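You operate a simulated robot arm through the tools that you are given. There is no shell and no other tool.

You run a simulated robot arm. Do the job below in one go: nothing can be reset, and whatever is moved stays where it is left.

Task
Seat the orange die and crimp the thick hose end in it.
Fine: push the slide home, give one full stroke with hands clear of the ram, then draw the slide out again.

It is judged by the outcome, as a careful person would: the job done as asked, and still so three seconds after it is handed in. It fails if anything else is knocked over, pushed out of place, dropped, spilled or broken.

Robot
A 6-joint arm with a two-finger parallel gripper, fixed in place. Base frame: the origin is at the foot of the arm, x ahead of it, y to its left, z up. Readings come in mm, rad, newtons and seconds.
With the tool pointing down near the work surface it reaches from about 360 to 760 mm from the base axis. Its first joint turns from -1.152 to 1.152 rad. Payload 2.45 kg.
The tool frame sits at the grasp point between the pads (the TCP): z along the fingers, y along the line on which they close. The tips reach 24 mm beyond it. The gripper opens to 68 mm. The fingers are 17 mm wide and 10 mm thick; the gripper's body (40 by 70 mm) begins 41 mm behind the TCP.
Orientation is that of the tool frame in the base frame, as a unit quaternion [w, x, y, z]. With the fingers straight down and closing along the base's y, the tool's x points along the base's -x, its y along +y and its z along -z.

Tools
- The arm moves only by the tool jog_arm. Its argument "targets" is a list of rows, each an object (a shift or turn left out is 0, a gripper value left out holds the last) with "xyz": the shift along the tool's x, y, z in units of 30 mm (1.0 is 30 mm), a list of three; "rot": the turn, a rotation vector about the tool's x, y, z in units of 6 degrees (1.0 is 6 degrees), a list of three. In form: [{"xyz": [x, y, z], "rot": [wx, wy, wz]}, ...]. A call has 1 to 20 rows; each row shifts and turns the commanded pose from where the row before left it, along the tool's axes as they then stand. "jaw" is the closure in counts, from 0 (fully open) to 255 (shut), set as the call begins (left out, the last holds). A call with a number of a shift or a turn outside -1 to 1 is refused whole. Each row takes 0.2 s and may step no farther than 50 mm and 0.15 rad from the row before; otherwise, or with a gripper value out of range, the whole call is refused. A pose out of reach is approached as far as the arm can. The call stops where the force on the tool passes 50 N (or 10 N more than at its start, if that is more) or the arm is blocked; 0.2 s more then pass. The fingers move at their own pace (about 108 mm/s each) and stop on an object; they squeeze with about 26 N. The grip force told is the motor's: it shows also when the fingers shut on nothing. Time passes only in rows, and 0.2 s behind the last, so rows that do not move let the fingers close. The reply holds the time, the measured pose of the TCP, the force on the tool along the base axes, the opening and the grip force, in the units named above and with some noise, with the torque about the TCP (base axes, N m) and any sound that the robot's microphone picked up.
- Cameras (640 x 400 px; columns grow to the right, rows downward): "scene" is fixed at [179.1, 431.2, 1488.8]; the picture's right is [-0.57, -0.82, 0.00], its down [-0.40, 0.28, -0.87] and it looks along [0.72, -0.50, -0.48] (base axes); focal length 278 px, centre (320, 200). "wrist" rides on the gripper at [84, 11, -75] in the tool frame; the picture's right is [-0.13, 0.99, 0.00], its down [-0.60, -0.08, -0.79] and it looks along [-0.79, -0.10, 0.61] (tool axes); focal length 251 px, centre (320, 200). There is no depth. A picture from a camera that has moved, and an enlarged one, comes with that camera's place and axes in the base frame and with its lens. The place of the scene camera against the robot may be out by one fixed shift of up to 18 mm in any direction.
- get_image(camera): a new picture of that camera. It takes no simulated time.
- zoom(camera, box): a new picture of the part [left, top, right, bottom] of that camera's present view, enlarged. It takes no simulated time.
- sign_off(): hands the job in; it is judged then, once.

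Nothing tells you positions but the pictures and the camera data. Unless the task says otherwise, let go and move clear before handing in.

The tools are called after "Call:" as name(argument=value, ...) on one line, values as JSON. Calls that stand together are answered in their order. jog_arm: Moves the arm, as the interface text tells. Its arguments: {"type":"object","properties":{"targets":{"type":"array","items":{"type":"object","properties":{"xyz":{"type":"array","items":{"type":"number"}},"rot":{"type":"array","items":{"type":"number"}}}}},"jaw":{"type":"number"}},"required":["targets"]} The other tools are called the same way: get_image (camera) takes a picture; zoom (camera, box) takes an enlarged picture of a part of a camera's view; sign_off () hands the job in.

At the start:

```text
time: 0.0
eef_pos: [362.2, 243.3, 1334.2]
orientation: [0.0, 0.0, 1.0, 0.0]
force: [0.1, -0.1, -0.3]
torque: [-0.01, 0.03, 0.01]
grip_width: 67.8
gripper_force: 0.1
```

scene: 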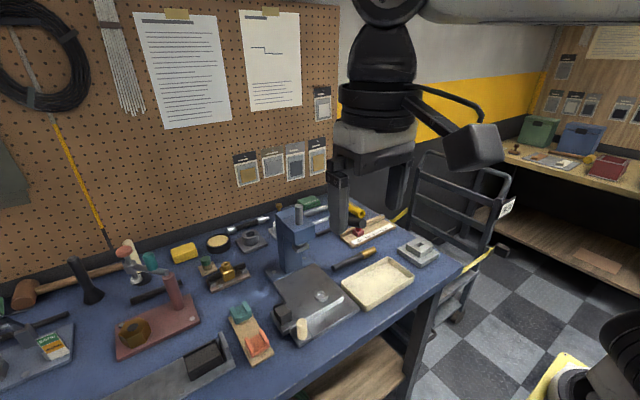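
wrist: 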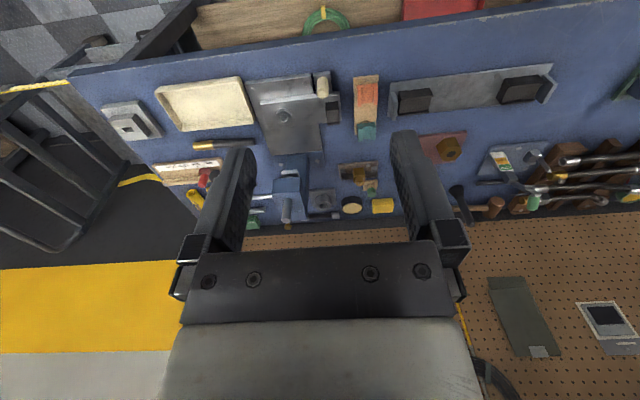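

I see a workbench with a press (blue-grey frame), a base plate with a slide, and dies in a wooden holder. First I take close views of both cameras to identify the parts.

Call:
zoom(camera="scene", box=[220, 180, 380, 280])

Call:
zoom(camera="scene", box=[200, 260, 360, 360])

Call:
zoom(camera="scene", box=[300, 180, 460, 280])

Call:
zoom(camera="wrist", box=[230, 60, 390, 160])

Call:
zoom(camera="wrist", box=[230, 140, 400, 240])

Call:
zoom(camera="scene", box=[100, 0, 340, 150])

Call:
zoom(camera="scene", box=[80, 220, 280, 345])

```text
4.00 times, centred on (300, 230) of scene
camera zoom: at [179.1, 431.2, 1488.8], right [-0.57, -0.82, 0.0], down [-0.4, 0.28, -0.87], along [0.72, -0.5, -0.48], focal length 1112 px, centre (400, 80)
```

zoom: 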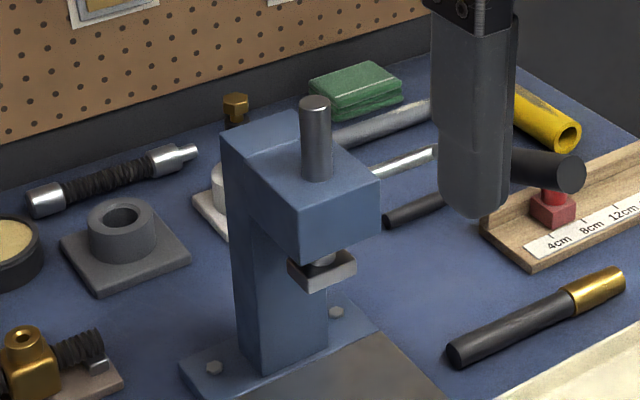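

```text
4.00 times, centred on (280, 310) of scene
camera zoom: at [179.1, 431.2, 1488.8], right [-0.57, -0.82, 0.0], down [-0.4, 0.28, -0.87], along [0.72, -0.5, -0.48], focal length 1112 px, centre (480, -240)
```

zoom: 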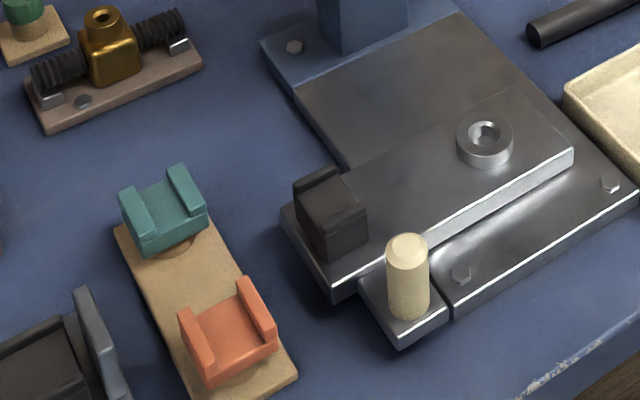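

```text
4.00 times, centred on (380, 230) of scene
camera zoom: at [179.1, 431.2, 1488.8], right [-0.57, -0.82, 0.0], down [-0.4, 0.28, -0.87], along [0.72, -0.5, -0.48], focal length 1112 px, centre (80, 80)
```

zoom: 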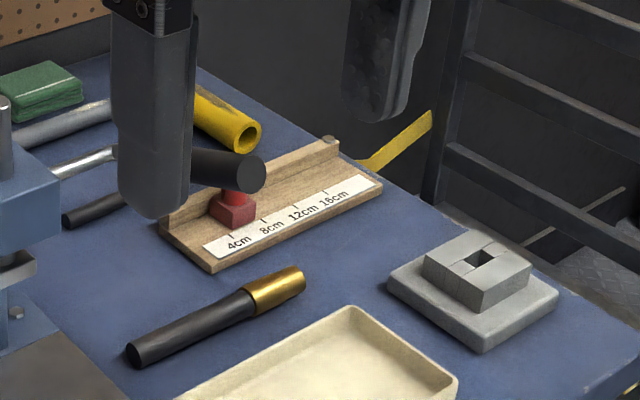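

```text
4.00 times, centred on (310, 110) of wrist
camera zoom: at [276.7, 254.7, 1409.4], right [0.13, 0.99, 0.0], down [0.6, -0.08, 0.79], along [0.79, -0.1, -0.61], focal length 1006 px, centre (360, 560)
```

zoom: 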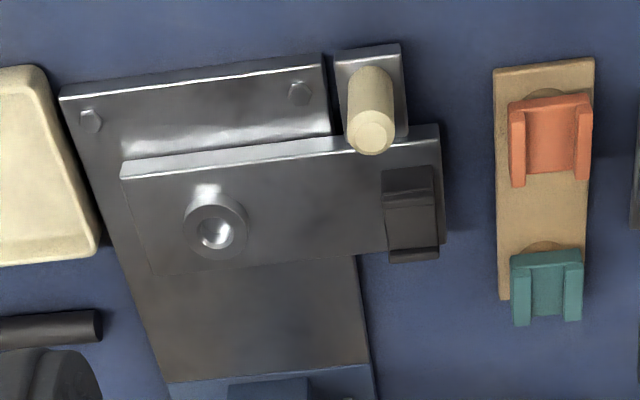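

```text
3.76 times, centred on (315, 190) of wrist
camera zoom: at [276.7, 254.7, 1409.4], right [0.13, 0.99, 0.0], down [0.6, -0.08, 0.79], along [0.79, -0.1, -0.61], focal length 947 px, centre (339, 238)
```

zoom: 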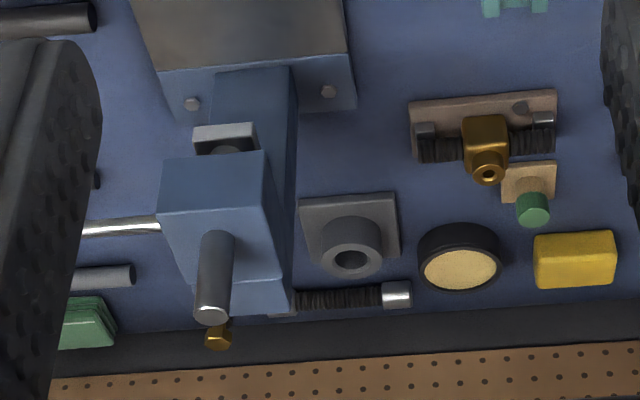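

```text
2.67 times, centred on (220, 75) of scene
camera zoom: at [179.1, 431.2, 1488.8], right [-0.57, -0.82, 0.0], down [-0.4, 0.28, -0.87], along [0.72, -0.5, -0.48], focal length 741 px, centre (587, 533)
```

zoom: 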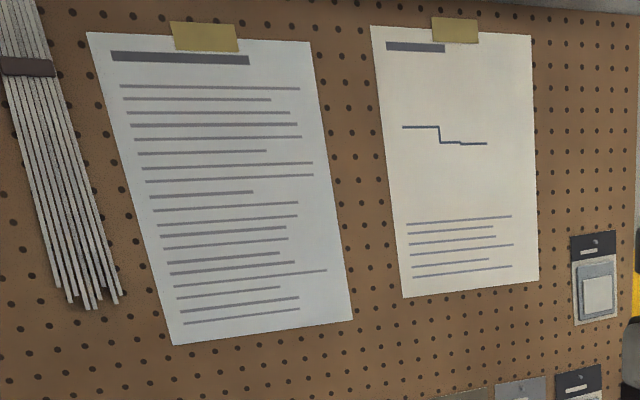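

```text
3.20 times, centred on (180, 282) of scene
camera zoom: at [179.1, 431.2, 1488.8], right [-0.57, -0.82, 0.0], down [-0.4, 0.28, -0.87], along [0.72, -0.5, -0.48], focal length 890 px, centre (768, -64)
```

zoom: 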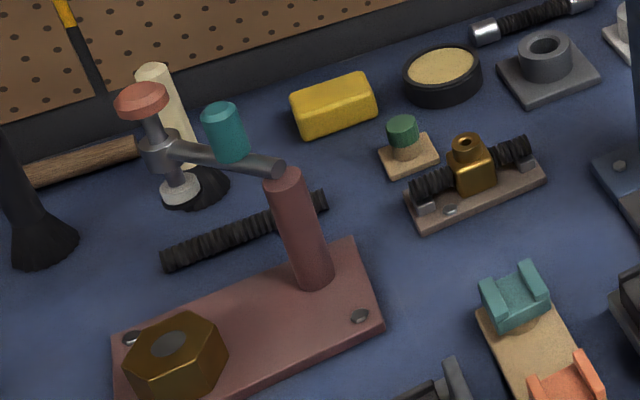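

The press stands at about (711, 127) with its ram rod top near z 1130, and the orange die is at about (588, 323, 886) on its wooden rack. I'll lower the hand a little for closer views before touching anything.

Call:
jog_arm(targets=[{"xyz": [0, -0.3, 1]}, {"xyz": [0, -0.3, 1]}, {"xyz": [0, -0.3, 1]}, {"xyz": [0, -0.3, 1]}, {"xyz": [0, -0.3, 1]}], jaw=0)

Call:
get_image(camera="wrist")

Call:
get_image(camera="scene")

```text
time: 1.2
eef_pos: [360.6, 199.8, 1182.3]
orientation: [0.001, 0.0, 1.0, 0.0]
force: [0.1, -0.7, -0.2]
torque: [0.0, 0.0, 0.0]
grip_width: 68.1
gripper_force: 0.0
```

```text
taken
camera wrist: at [276.0, 211.3, 1258.1], right [0.13, 0.99, 0.0], down [0.6, -0.08, 0.79], along [0.79, -0.1, -0.61], focal length 251 px, centre (320, 200)
```

wrist: 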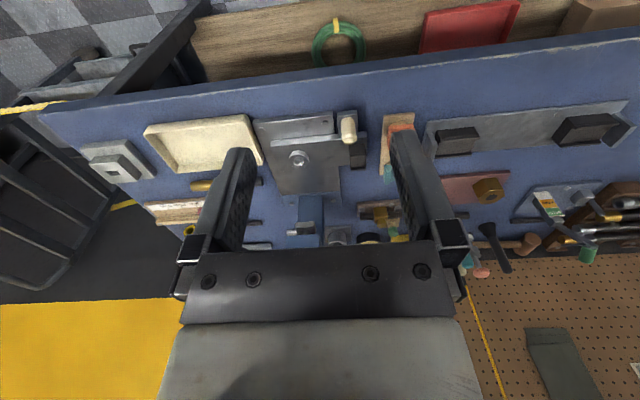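

```text
taken
```

scene: 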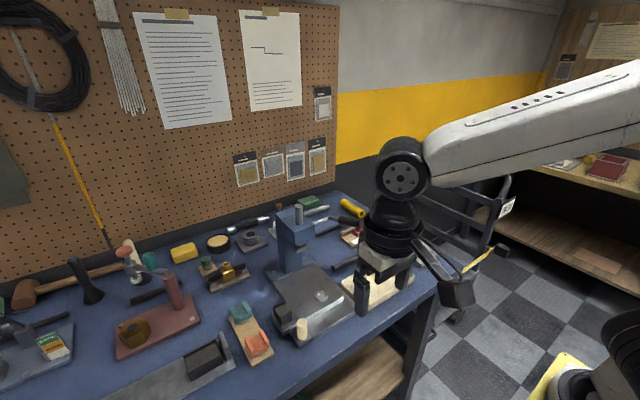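

The wrist view shows the press plate, slide, tray and die rack between the fingers. I zoom for detail.

Call:
zoom(camera="wrist", box=[240, 90, 400, 190])

Call:
zoom(camera="wrist", box=[240, 170, 400, 270])

Call:
zoom(camera="wrist", box=[70, 110, 270, 235])

Call:
zoom(camera="wrist", box=[400, 90, 640, 240])

Call:
zoom(camera="scene", box=[220, 190, 380, 290])

Call:
zoom(camera="scene", box=[0, 220, 200, 345])

```text
4.00 times, centred on (320, 140) of wrist
camera zoom: at [276.0, 211.3, 1258.1], right [0.13, 0.99, 0.0], down [0.6, -0.08, 0.79], along [0.79, -0.1, -0.61], focal length 1006 px, centre (320, 440)
```

zoom: 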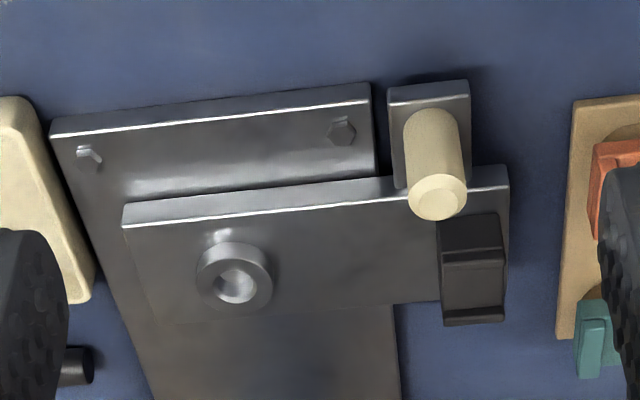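

```text
4.00 times, centred on (320, 220) of wrist
camera zoom: at [276.0, 211.3, 1258.1], right [0.13, 0.99, 0.0], down [0.6, -0.08, 0.79], along [0.79, -0.1, -0.61], focal length 1006 px, centre (320, 120)
```

zoom: 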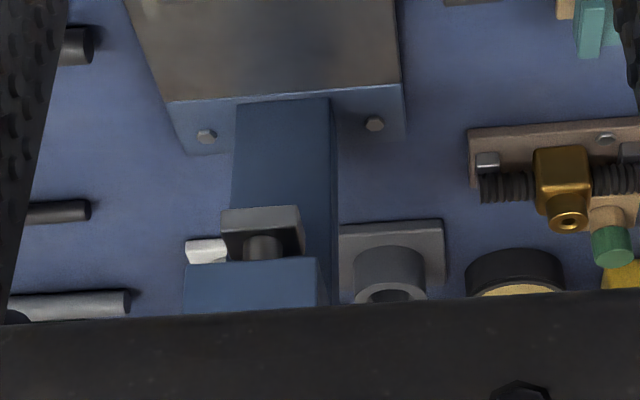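

```text
3.20 times, centred on (170, 172) of wrist
camera zoom: at [276.0, 211.3, 1258.1], right [0.13, 0.99, 0.0], down [0.6, -0.08, 0.79], along [0.79, -0.1, -0.61], focal length 805 px, centre (800, 288)
```

zoom: 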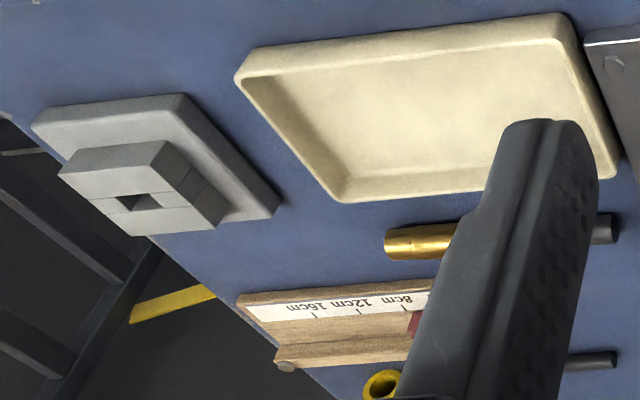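

```text
2.67 times, centred on (520, 165) of wrist
camera zoom: at [276.0, 211.3, 1258.1], right [0.13, 0.99, 0.0], down [0.6, -0.08, 0.79], along [0.79, -0.1, -0.61], focal length 670 px, centre (-213, 293)
```

zoom: 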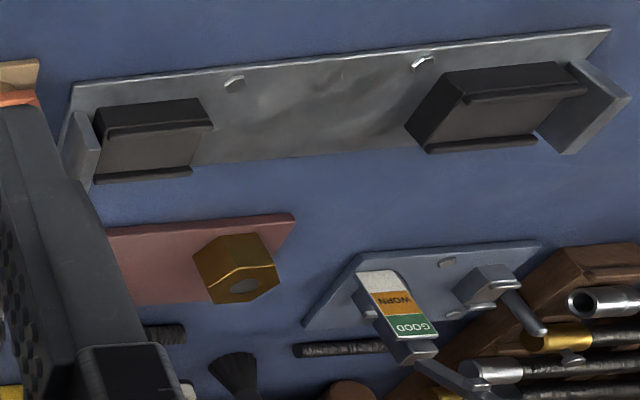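

```text
4.00 times, centred on (300, 240) of scene
camera zoom: at [179.1, 431.2, 1488.8], right [-0.57, -0.82, 0.0], down [-0.4, 0.28, -0.87], along [0.72, -0.5, -0.48], focal length 1112 px, centre (400, 40)
```

zoom: 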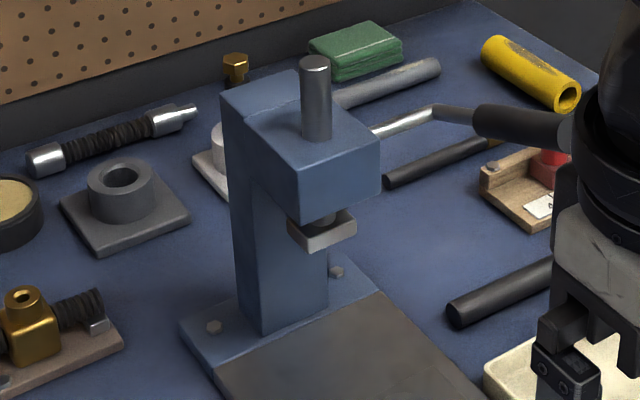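

```text
3.20 times, centred on (100, 282) of scene
camera zoom: at [179.1, 431.2, 1488.8], right [-0.57, -0.82, 0.0], down [-0.4, 0.28, -0.87], along [0.72, -0.5, -0.48], focal length 890 px, centre (1024, -64)
```

zoom: 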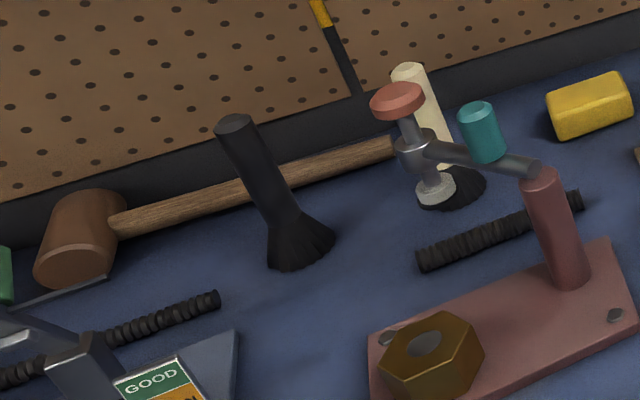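

There is a lever with a black grip on the far right side of the press; the slide (with a ring boss, hose rest and beige handle) is drawn out toward me. I'll move over it and tilt the camera down for a close look.

Call:
jog_arm(targets=[{"xyz": [-0.9, -0.35, 0]}, {"xyz": [-0.9, -0.35, 0]}, {"xyz": [-0.9, -0.35, 0]}, {"xyz": [-0.9, -0.35, 0]}, {"xyz": [-0.8, -0.3, 0]}, {"rot": [0, 1, 0]}, {"rot": [0, 1, 0]}, {"rot": [0, 1, 0]}, {"rot": [0, 1, 0]}, {"rot": [0, 1, 0]}])

Call:
get_image(camera="wrist")

Call:
zoom(camera="wrist", box=[230, 120, 410, 232])

Call:
zoom(camera="wrist", box=[400, 100, 640, 250])

Call:
zoom(camera="wrist", box=[40, 140, 280, 290])

Call:
get_image(camera="scene")

```text
time: 3.4
eef_pos: [493.2, 148.1, 1184.6]
orientation: [-0.26, 0.0, 0.966, 0.0]
force: [-0.8, 0.0, -0.2]
torque: [0.0, 0.02, -0.02]
grip_width: 68.0
gripper_force: 0.1
```

```text
taken
camera wrist: at [457.4, 158.5, 1291.6], right [0.11, 0.99, -0.06], down [0.92, -0.08, 0.38], along [0.38, -0.1, -0.92], focal length 251 px, centre (320, 200)
```

wrist: 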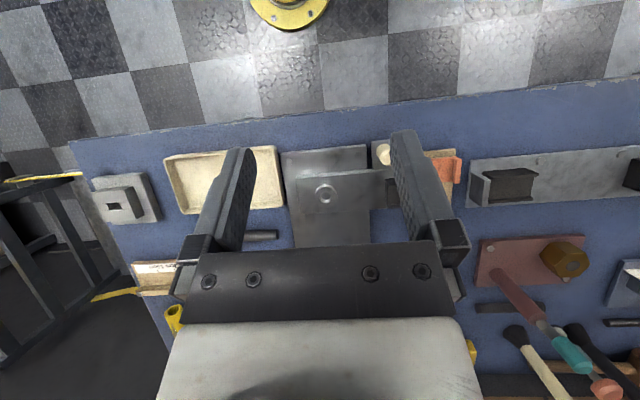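

```text
3.56 times, centred on (320, 176) of wrist
camera zoom: at [457.4, 158.5, 1291.6], right [0.11, 0.99, -0.06], down [0.92, -0.08, 0.38], along [0.38, -0.1, -0.92], focal length 894 px, centre (320, 285)
```

zoom: 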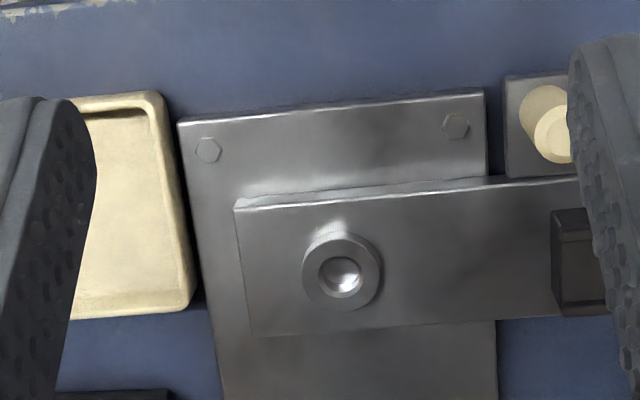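

```text
2.67 times, centred on (520, 175) of wrist
camera zoom: at [457.4, 158.5, 1291.6], right [0.11, 0.99, -0.06], down [0.92, -0.08, 0.38], along [0.38, -0.1, -0.92], focal length 670 px, centre (-213, 267)
```

zoom: 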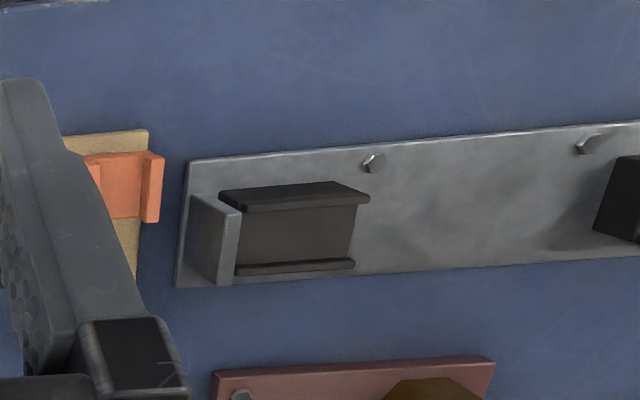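

```text
2.67 times, centred on (160, 215) of wrist
camera zoom: at [457.4, 158.5, 1291.6], right [0.11, 0.99, -0.06], down [0.92, -0.08, 0.38], along [0.38, -0.1, -0.92], focal length 670 px, centre (747, 160)
```

zoom: 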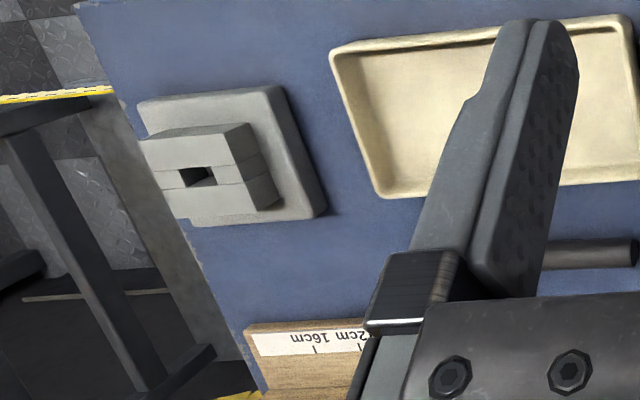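

```text
taken
```

scene: 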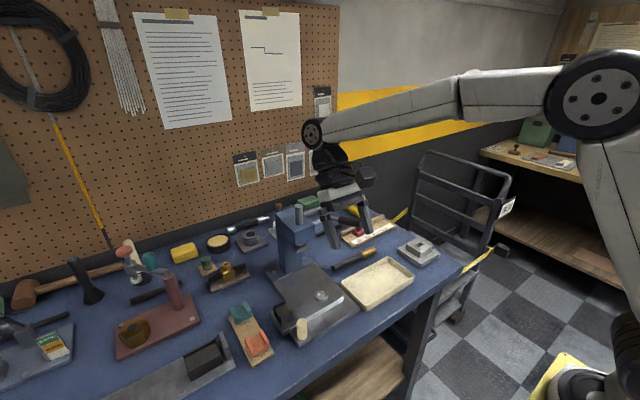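

The slide's ring boss has a round bore and sits near (600, 130); axes of the bench look aligned with base x/y. Next I look closely at the die rack.

Call:
jog_arm(targets=[{"xyz": [-0.22, 0.92, 0.385]}, {"xyz": [-0.22, 0.92, 0.385]}, {"xyz": [-0.22, 0.92, 0.385]}, {"xyz": [-0.22, 0.92, 0.385]}, {"xyz": [-0.22, 0.92, 0.385]}, {"xyz": [-0.22, 0.92, 0.385]}])

Call:
get_image(camera="wrist")

Call:
zoom(camera="wrist", box=[240, 100, 400, 200])

Call:
zoom(camera="wrist", box=[80, 100, 260, 212])

```text
time: 4.8
eef_pos: [492.5, 314.1, 1104.2]
orientation: [-0.259, 0.0, 0.966, 0.0]
force: [-0.4, 0.3, -0.9]
torque: [0.0, -0.02, 0.01]
grip_width: 67.9
gripper_force: 0.1
```

```text
taken
camera wrist: at [457.2, 324.5, 1211.1], right [0.11, 0.99, -0.06], down [0.92, -0.08, 0.39], along [0.38, -0.1, -0.92], focal length 251 px, centre (320, 200)
```

wrist: 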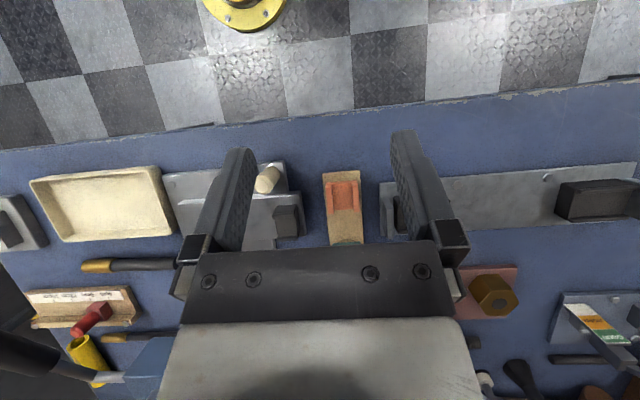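

```text
4.00 times, centred on (320, 150) of wrist
camera zoom: at [457.2, 324.5, 1211.1], right [0.11, 0.99, -0.06], down [0.92, -0.08, 0.39], along [0.38, -0.1, -0.92], focal length 1006 px, centre (320, 400)
```

zoom: 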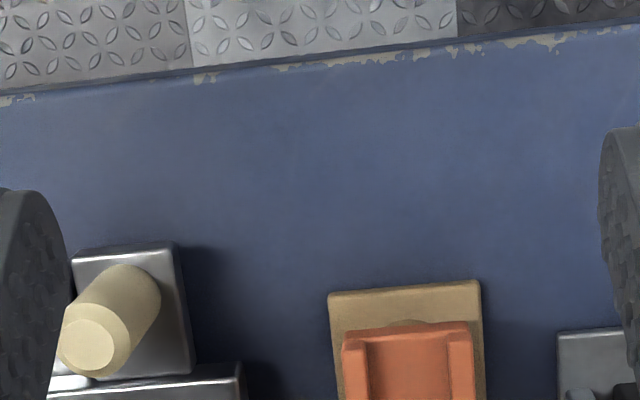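

```text
3.56 times, centred on (170, 156) of wrist
camera zoom: at [457.2, 324.5, 1211.1], right [0.11, 0.99, -0.06], down [0.92, -0.08, 0.39], along [0.38, -0.1, -0.92], focal length 894 px, centre (853, 356)
```

zoom: 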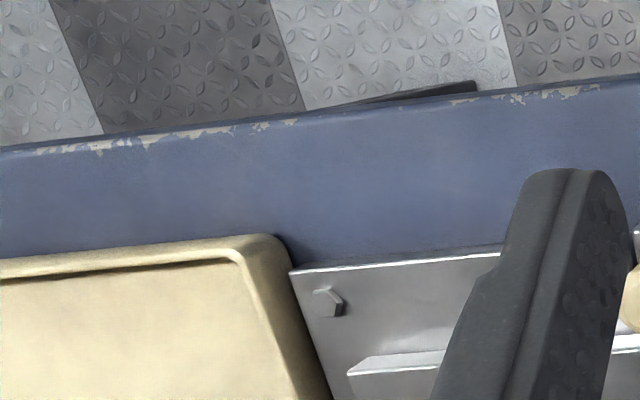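

Two hoses with brass ends lie right of the press: a near one and a slimmer one behind. I zoom on the die and hoses.

Call:
zoom(camera="wrist", box=[272, 160, 400, 240])

Call:
zoom(camera="wrist", box=[20, 240, 212, 360])

Call:
zoom(camera="scene", box=[270, 190, 414, 280])

Call:
zoom(camera="scene", box=[210, 280, 306, 340])

Call:
zoom(camera="scene", box=[264, 290, 344, 340])

```text
5.00 times, centred on (336, 200) of wrist
camera zoom: at [457.2, 324.5, 1211.1], right [0.11, 0.99, -0.06], down [0.92, -0.08, 0.39], along [0.38, -0.1, -0.92], focal length 1257 px, centre (240, 200)
```

zoom: 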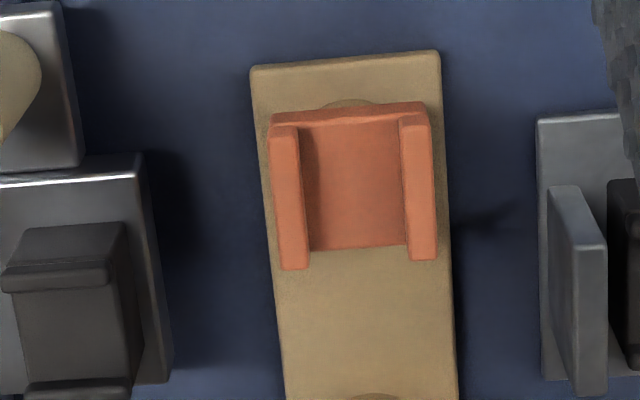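

```text
3.33 times, centred on (116, 300) of wrist
camera zoom: at [457.2, 324.5, 1211.1], right [0.11, 0.99, -0.06], down [0.92, -0.08, 0.39], along [0.38, -0.1, -0.92], focal length 838 px, centre (1000, -133)
```

zoom: 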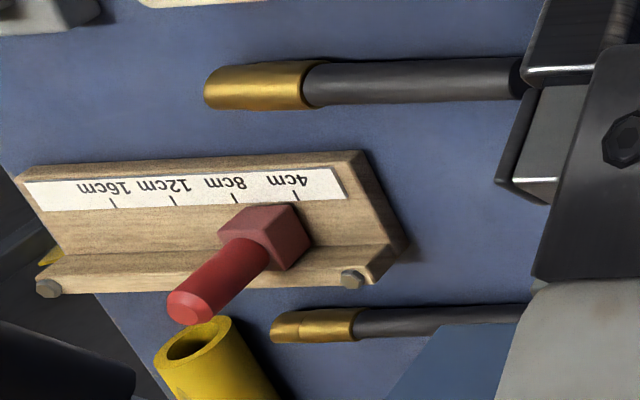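

```text
4.44 times, centred on (342, 235) of scene
camera zoom: at [179.1, 431.2, 1488.8], right [-0.57, -0.82, 0.0], down [-0.4, 0.28, -0.87], along [0.72, -0.5, -0.48], focal length 1236 px, centre (222, 44)
```

zoom: 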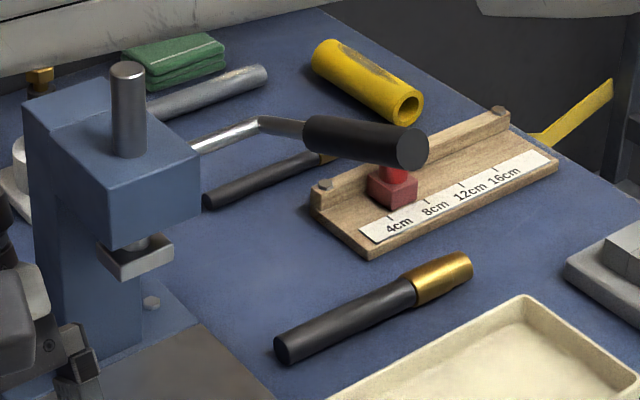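

```text
6.67 times, centred on (258, 310) of scene
camera zoom: at [179.1, 431.2, 1488.8], right [-0.57, -0.82, 0.0], down [-0.4, 0.28, -0.87], along [0.72, -0.5, -0.48], focal length 1853 px, centre (733, -533)
```

zoom: 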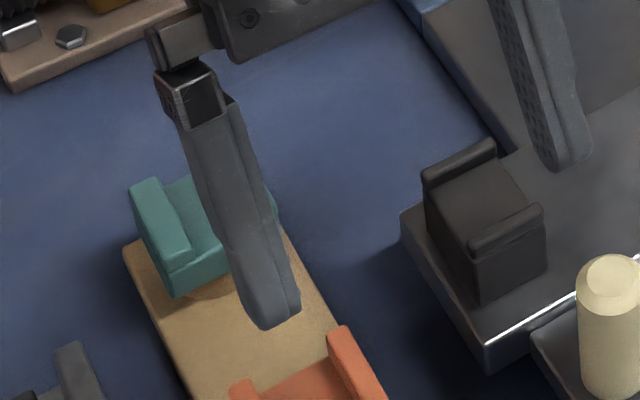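

```text
8.00 times, centred on (304, 315) of scene
camera zoom: at [179.1, 431.2, 1488.8], right [-0.57, -0.82, 0.0], down [-0.4, 0.28, -0.87], along [0.72, -0.5, -0.48], focal length 2224 px, centre (448, -720)
```

zoom: 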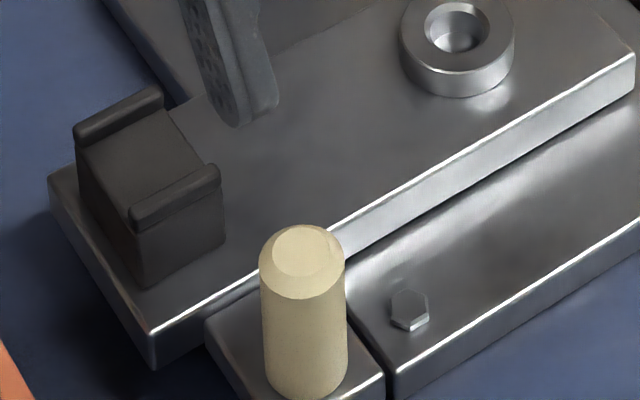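

The thick hose is the near one (about 17 mm diameter, brass end toward −y), and the die must be turned 90° so its channel lines up with the hose rest on the slide. Now I move to the right to measure the hoses, the lever and the press nose.

Call:
jog_arm(targets=[{"rot": [0, -1, 0]}, {"rot": [0, -1, 0]}, {"rot": [0, -1, 0]}, {"rot": [0, -1, 0]}, {"rot": [0, -1, 0]}, {"xyz": [0.34, -0.94, -0.43]}, {"xyz": [0.34, -0.94, -0.43]}, {"xyz": [0.34, -0.94, -0.43]}, {"xyz": [0.34, -0.94, -0.43]}, {"xyz": [0.34, -0.94, -0.43]}, {"xyz": [0.34, -0.94, -0.43]}, {"xyz": [0.34, -0.94, -0.43]}, {"xyz": [0.34, -0.94, -0.43]}, {"xyz": [0.34, -0.94, -0.43]}])

Call:
get_image(camera="wrist")

Call:
zoom(camera="wrist", box=[240, 150, 400, 250])

Call:
zoom(camera="wrist", box=[240, 80, 400, 180])

Call:
get_image(camera="scene")

```text
time: 7.8
eef_pos: [401.0, 58.8, 1221.8]
orientation: [-0.001, 0.0, 1.0, 0.0]
force: [-0.1, 0.6, -0.2]
torque: [-0.03, 0.0, 0.0]
grip_width: 68.1
gripper_force: 0.2
```

```text
taken
camera wrist: at [316.6, 69.7, 1297.0], right [0.13, 0.99, 0.0], down [0.6, -0.08, 0.79], along [0.79, -0.1, -0.61], focal length 251 px, centre (320, 200)
```

wrist: 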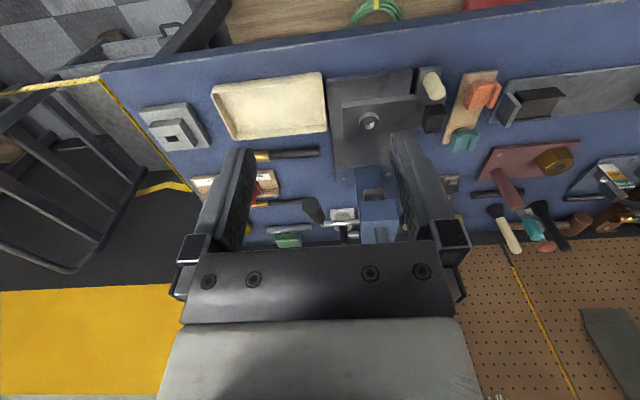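

```text
4.00 times, centred on (320, 200) of wrist
camera zoom: at [316.6, 69.7, 1297.0], right [0.13, 0.99, 0.0], down [0.6, -0.08, 0.79], along [0.79, -0.1, -0.61], focal length 1006 px, centre (320, 200)
```

zoom: 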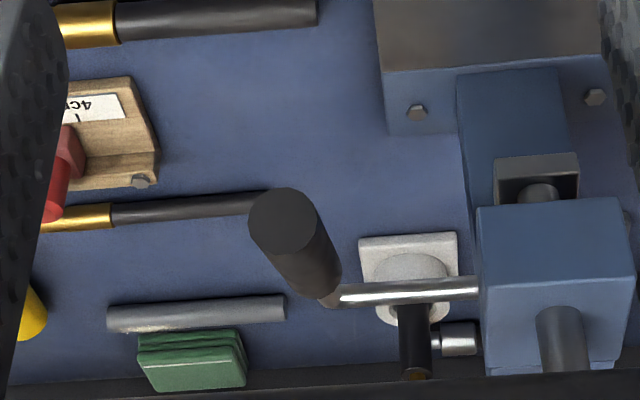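

```text
4.00 times, centred on (320, 130) of wrist
camera zoom: at [316.6, 69.7, 1297.0], right [0.13, 0.99, 0.0], down [0.6, -0.08, 0.79], along [0.79, -0.1, -0.61], focal length 1006 px, centre (320, 480)
```

zoom: 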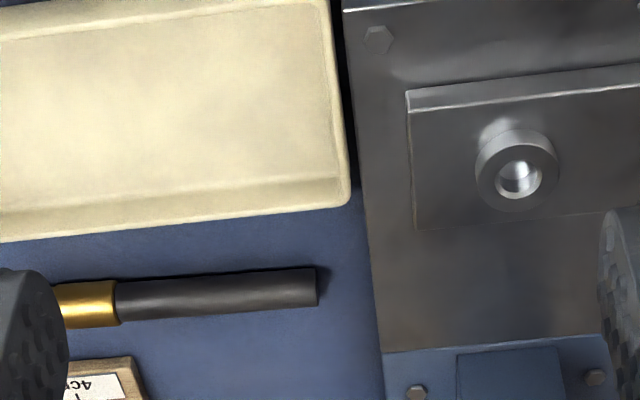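

```text
taken
```

scene: 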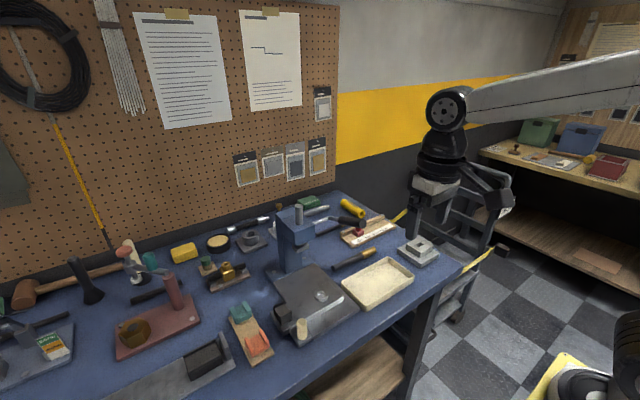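

The lever's grip runs from about (670, 27, 1070) to (584, 23, 1098), turning about a shaft along y near (720, 1046). The slide ring is at about (616, 126, 889) and the die near (593, 322, 885); I go hover over the die.

Call:
jog_arm(targets=[{"xyz": [-0.64, 0.877, 0]}, {"xyz": [-0.64, 0.877, 0]}, {"xyz": [-0.64, 0.877, 0]}, {"xyz": [-0.64, 0.877, 0]}, {"xyz": [-0.64, 0.877, 0]}, {"xyz": [-0.64, 0.877, 0]}, {"xyz": [-0.64, 0.877, 0]}, {"xyz": [-0.64, 0.877, 0]}, {"xyz": [-0.64, 0.877, 0]}, {"xyz": [-0.64, 0.877, 0]}, {"xyz": [0, 0, 1]}, {"xyz": [0, 0, 1]}, {"xyz": [0, 0, 1]}, {"xyz": [0, 0, 1]}, {"xyz": [0, 0, 1]}, {"xyz": [0, 0, 1]}, {"xyz": [0, 0, 1]}])

Call:
get_image(camera="wrist")

Call:
zoom(camera="wrist", box=[240, 20, 400, 120])

Call:
zoom(camera="scene", box=[200, 240, 344, 330])

```text
time: 11.4
eef_pos: [593.8, 321.6, 1009.4]
orientation: [0.0, -0.001, 1.0, -0.001]
force: [-0.6, 0.3, 0.5]
torque: [-0.03, 0.0, -0.05]
grip_width: 68.1
gripper_force: 0.1
```

```text
taken
camera wrist: at [510.3, 333.1, 1084.7], right [0.13, 0.99, 0.0], down [0.6, -0.08, 0.79], along [0.79, -0.1, -0.61], focal length 251 px, centre (320, 200)
```

wrist: 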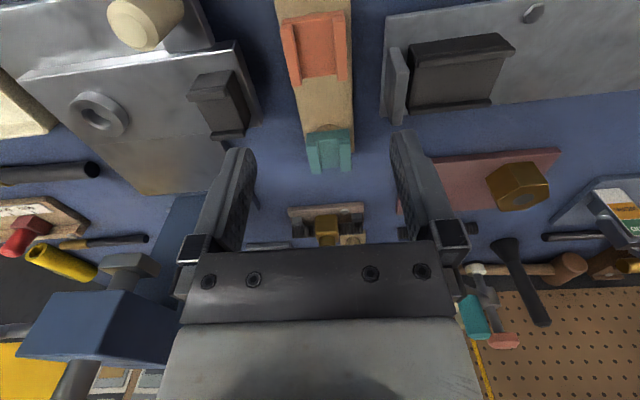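

```text
4.00 times, centred on (320, 70) of wrist
camera zoom: at [510.3, 333.1, 1084.7], right [0.13, 0.99, 0.0], down [0.6, -0.08, 0.79], along [0.79, -0.1, -0.61], focal length 1006 px, centre (320, 720)
```

zoom: 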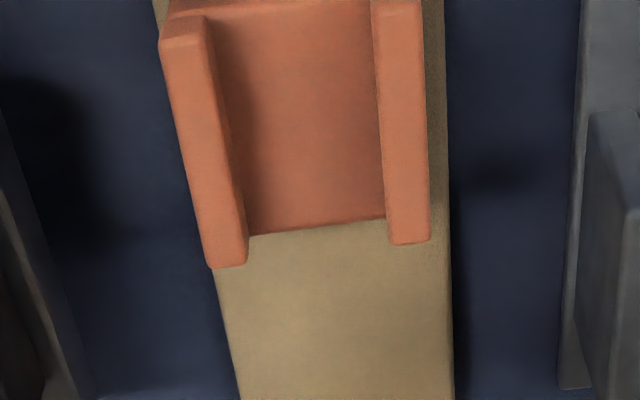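

```text
4.44 times, centred on (272, 285) of scene
camera zoom: at [179.1, 431.2, 1488.8], right [-0.57, -0.82, 0.0], down [-0.4, 0.28, -0.87], along [0.72, -0.5, -0.48], focal length 1236 px, centre (533, -178)
```

zoom: 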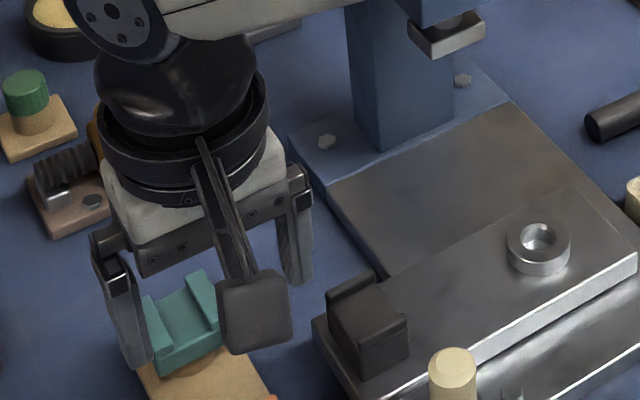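

The die is aligned with the base axes, centred near (595, 320), about 45 mm wide and standing on a rack top near z 860. I lower part-way over it and check again.

Call:
jog_arm(targets=[{"xyz": [-0.033, -0.06, 0.85]}, {"xyz": [0, 0, 0.85]}, {"xyz": [0, 0, 0.85]}, {}])

Call:
get_image(camera="wrist")

Call:
zoom(camera="wrist", box=[220, 40, 420, 165])

Call:
zoom(camera="scene", box=[200, 270, 296, 330])

```text
time: 12.4
eef_pos: [595.4, 321.4, 934.5]
orientation: [0.0, 0.0, 1.0, 0.0]
force: [-0.9, 0.6, -0.1]
torque: [-0.01, 0.02, 0.01]
grip_width: 68.1
gripper_force: 0.0
```

```text
taken
camera wrist: at [511.1, 332.9, 1009.0], right [0.13, 0.99, 0.0], down [0.6, -0.08, 0.79], along [0.79, -0.1, -0.61], focal length 251 px, centre (320, 200)
```

wrist: 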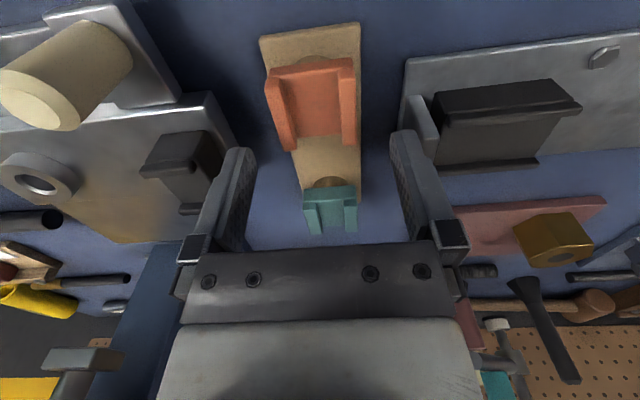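

```text
3.20 times, centred on (320, 102) of wrist
camera zoom: at [511.1, 332.9, 1009.0], right [0.13, 0.99, 0.0], down [0.6, -0.08, 0.79], along [0.79, -0.1, -0.61], focal length 805 px, centre (320, 512)
```

zoom: 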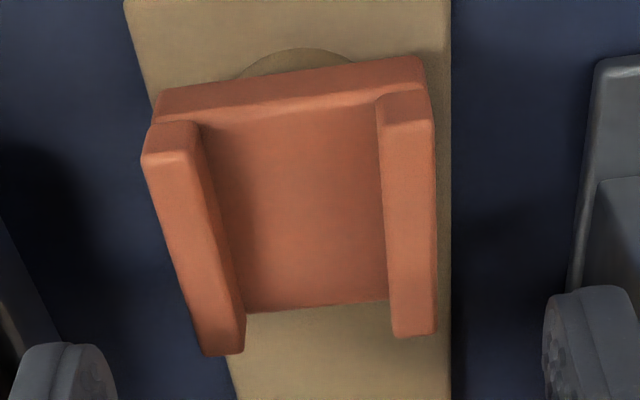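

```text
6.67 times, centred on (248, 300) of scene
camera zoom: at [179.1, 431.2, 1488.8], right [-0.57, -0.82, 0.0], down [-0.4, 0.28, -0.87], along [0.72, -0.5, -0.48], focal length 1853 px, centre (800, -467)
```

zoom: 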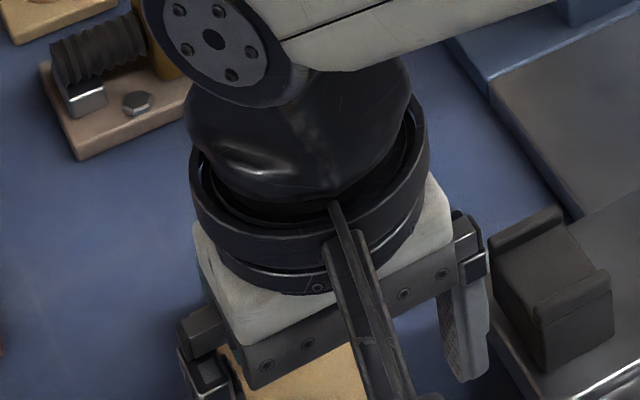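

The die top is near z 890 with width about 44 mm, centred at y≈320. I descend around it and close the jaws.

Call:
jog_arm(targets=[{"xyz": [0.02, -0.045, 0.5]}, {"xyz": [0, 0, 0.5]}, {"xyz": [0, 0, 0.42]}, {}])

Call:
get_image(camera="wrist")

Call:
zoom(camera="wrist", box=[200, 80, 440, 230])

```text
time: 13.4
eef_pos: [593.4, 319.8, 891.2]
orientation: [0.0, 0.0, 1.0, 0.0]
force: [0.1, -0.1, -0.3]
torque: [-0.01, 0.0, 0.0]
grip_width: 68.0
gripper_force: 0.0
```

```text
taken
camera wrist: at [508.6, 330.6, 965.8], right [0.13, 0.99, 0.0], down [0.6, -0.08, 0.79], along [0.79, -0.1, -0.61], focal length 251 px, centre (320, 200)
```

wrist: 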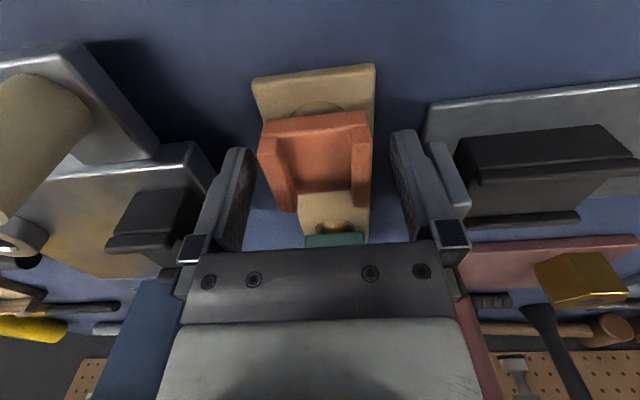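

```text
2.67 times, centred on (320, 155) of wrist
camera zoom: at [508.6, 330.6, 965.8], right [0.13, 0.99, 0.0], down [0.6, -0.08, 0.79], along [0.79, -0.1, -0.61], focal length 670 px, centre (320, 320)
```

zoom: 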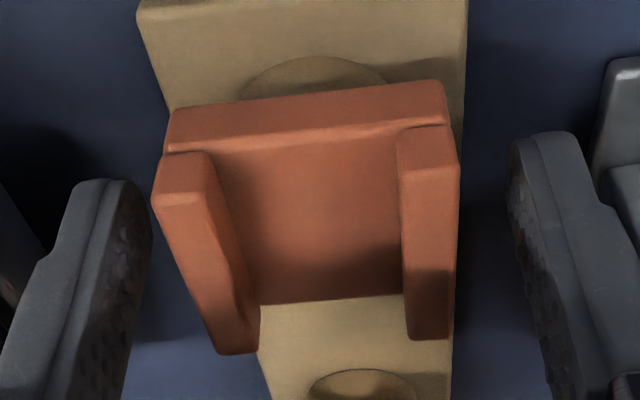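

The fingers straddle the die evenly with tips just above the rack. I close on it.

Call:
jog_arm(targets=[{}, {}, {}, {}], jaw=255)

Call:
zoom(camera="wrist", box=[200, 80, 440, 230])

```text
time: 14.4
eef_pos: [593.1, 320.1, 890.9]
orientation: [0.0, 0.0, 1.0, 0.0]
force: [-0.6, 5.2, -3.4]
torque: [0.34, -0.04, -0.01]
grip_width: 43.7
gripper_force: 26.2
```

```text
2.67 times, centred on (320, 155) of wrist
camera zoom: at [508.6, 330.3, 966.0], right [0.13, 0.99, 0.0], down [0.6, -0.08, 0.79], along [0.79, -0.1, -0.61], focal length 670 px, centre (320, 320)
```

zoom: 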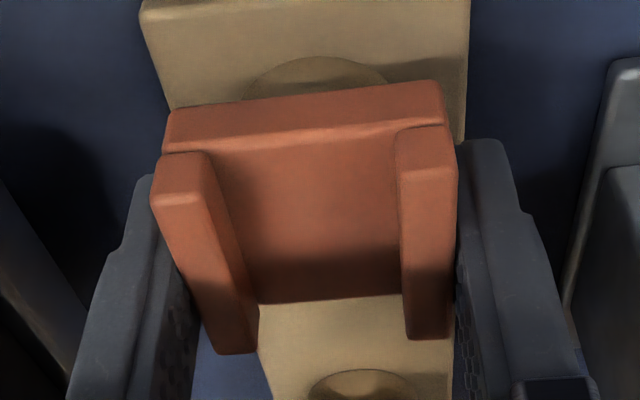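

Die gripped at 43.7 mm width. I lift it straight up and look at the rack hole it left.

Call:
jog_arm(targets=[{"xyz": [0, 0, -0.3]}, {"xyz": [0, 0, -0.5]}, {"xyz": [0, 0, -0.8]}, {"xyz": [0, 0, -0.9]}, {"xyz": [0, 0, -0.9]}, {}])

Call:
get_image(camera="wrist")

Call:
zoom(camera="wrist", box=[200, 20, 440, 170])

Call:
zoom(camera="scene", box=[200, 240, 296, 300])

Call:
zoom(camera="scene", box=[200, 280, 296, 340])

```text
time: 15.8
eef_pos: [591.4, 320.8, 994.0]
orientation: [0.0, 0.001, 1.0, -0.001]
force: [-0.6, -0.4, -0.3]
torque: [-0.01, -0.03, 0.0]
grip_width: 43.9
gripper_force: 25.8
```

```text
taken
camera wrist: at [507.2, 332.1, 1069.1], right [0.13, 0.99, 0.0], down [0.6, -0.08, 0.79], along [0.79, -0.1, -0.61], focal length 251 px, centre (320, 200)
```

wrist: 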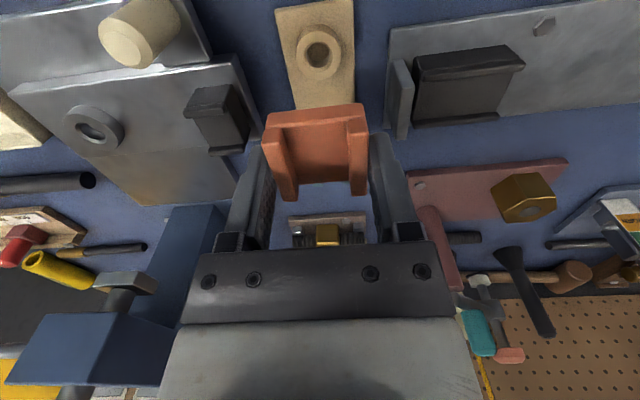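

```text
2.67 times, centred on (320, 95) of wrist
camera zoom: at [507.2, 332.1, 1069.1], right [0.13, 0.99, 0.0], down [0.6, -0.08, 0.79], along [0.79, -0.1, -0.61], focal length 670 px, centre (320, 480)
```

zoom: 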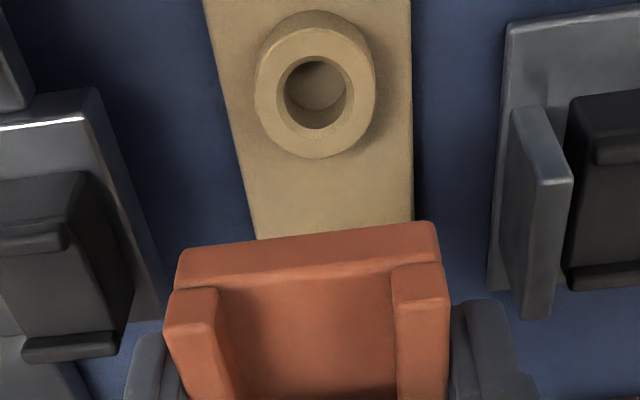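

```text
6.67 times, centred on (248, 270) of scene
camera zoom: at [179.1, 431.2, 1488.8], right [-0.57, -0.82, 0.0], down [-0.4, 0.28, -0.87], along [0.72, -0.5, -0.48], focal length 1853 px, centre (800, -267)
```

zoom: 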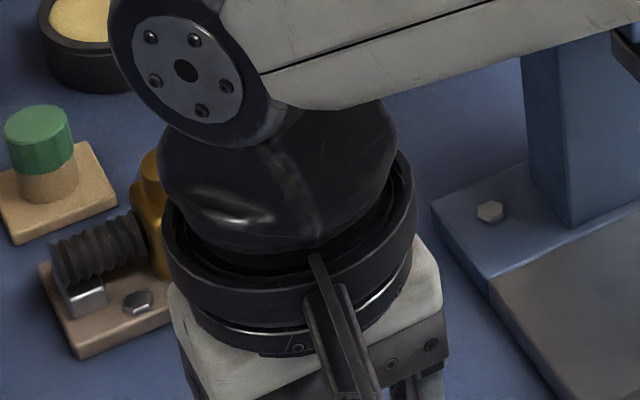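

```text
6.67 times, centred on (248, 310) of scene
camera zoom: at [179.1, 431.2, 1488.8], right [-0.57, -0.82, 0.0], down [-0.4, 0.28, -0.87], along [0.72, -0.5, -0.48], focal length 1853 px, centre (800, -533)
```

zoom: 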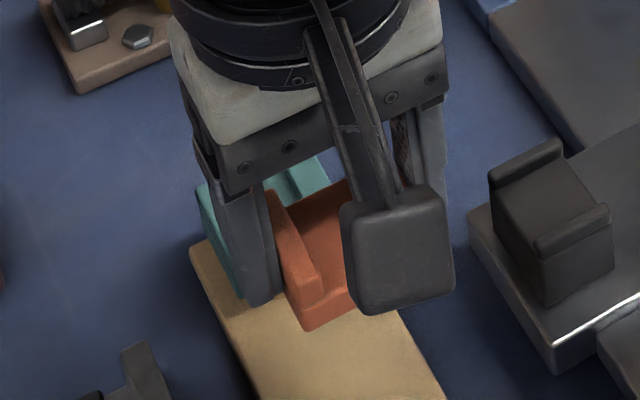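

The rack has a boss ring with a bore, same as the one on the slide; the die's spigot sits centred under the hand. I carry the die above the slide ring, still unrotated, to compare the bores from the same viewpoint.

Call:
jog_arm(targets=[{"xyz": [0, 0, -0.687]}, {"xyz": [-0.11, -0.922, 0]}, {"xyz": [-0.11, -0.922, 0]}, {"xyz": [-0.11, -0.922, 0]}, {"xyz": [-0.11, -0.922, 0]}, {"xyz": [-0.11, -0.922, 0]}, {"xyz": [-0.11, -0.922, 0]}, {"xyz": [-0.11, -0.922, 0]}, {}])

Call:
get_image(camera="wrist")

Call:
zoom(camera="wrist", box=[200, 20, 440, 170])

Call:
zoom(camera="scene", box=[250, 230, 378, 310])

Call:
zoom(camera="wrist", box=[400, 0, 640, 150])

```text
time: 17.8
eef_pos: [616.1, 126.6, 1014.2]
orientation: [-0.001, 0.0, 1.0, 0.0]
force: [0.3, -0.8, -0.4]
torque: [-0.01, -0.03, 0.02]
grip_width: 43.9
gripper_force: 26.2
```

```text
taken
camera wrist: at [531.0, 137.1, 1089.3], right [0.13, 0.99, 0.0], down [0.6, -0.08, 0.79], along [0.79, -0.1, -0.61], focal length 251 px, centre (320, 200)
```

wrist: 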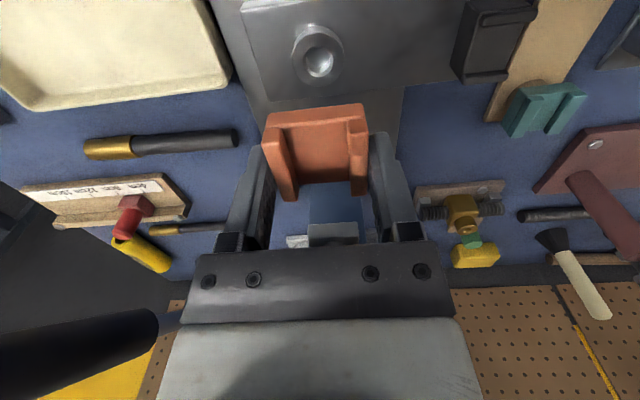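

```text
2.67 times, centred on (320, 95) of wrist
camera zoom: at [531.0, 137.1, 1089.3], right [0.13, 0.99, 0.0], down [0.6, -0.08, 0.79], along [0.79, -0.1, -0.61], focal length 670 px, centre (320, 480)
```

zoom: 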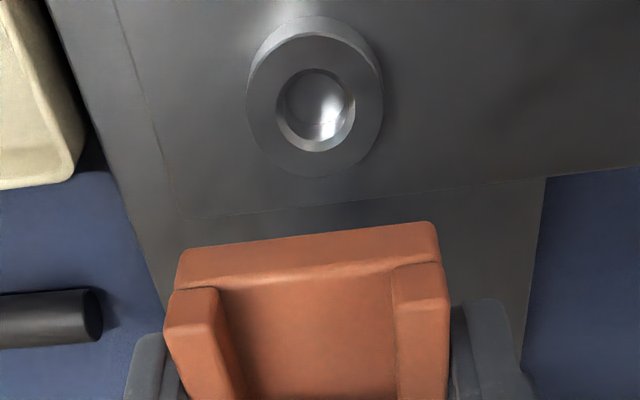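

```text
5.00 times, centred on (314, 270) of scene
camera zoom: at [179.1, 431.2, 1488.8], right [-0.57, -0.82, 0.0], down [-0.4, 0.28, -0.87], along [0.72, -0.5, -0.48], focal length 1390 px, centre (350, -150)
```

zoom: 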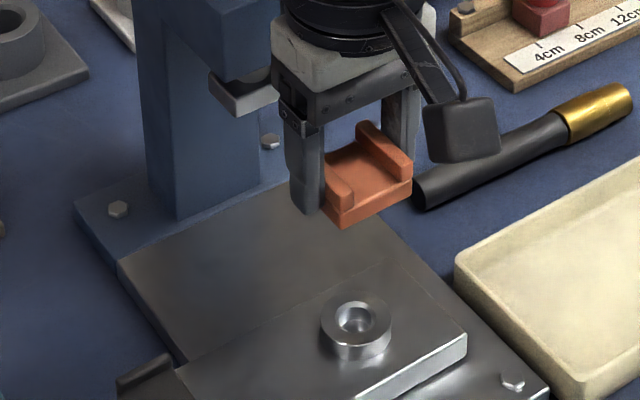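

```text
2.67 times, centred on (520, 75) of wrist
camera zoom: at [531.0, 137.1, 1089.3], right [0.13, 0.99, 0.0], down [0.6, -0.08, 0.79], along [0.79, -0.1, -0.61], focal length 670 px, centre (-213, 533)
```

zoom: 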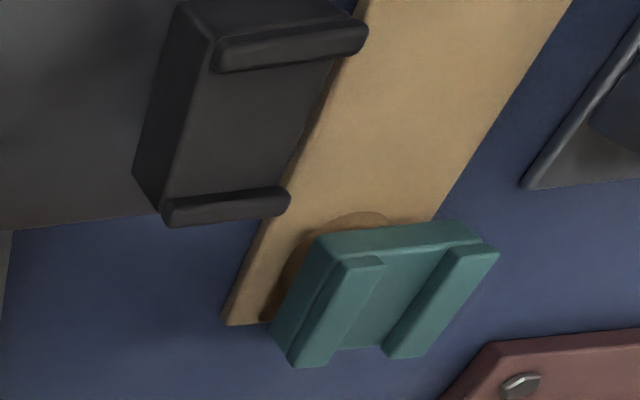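

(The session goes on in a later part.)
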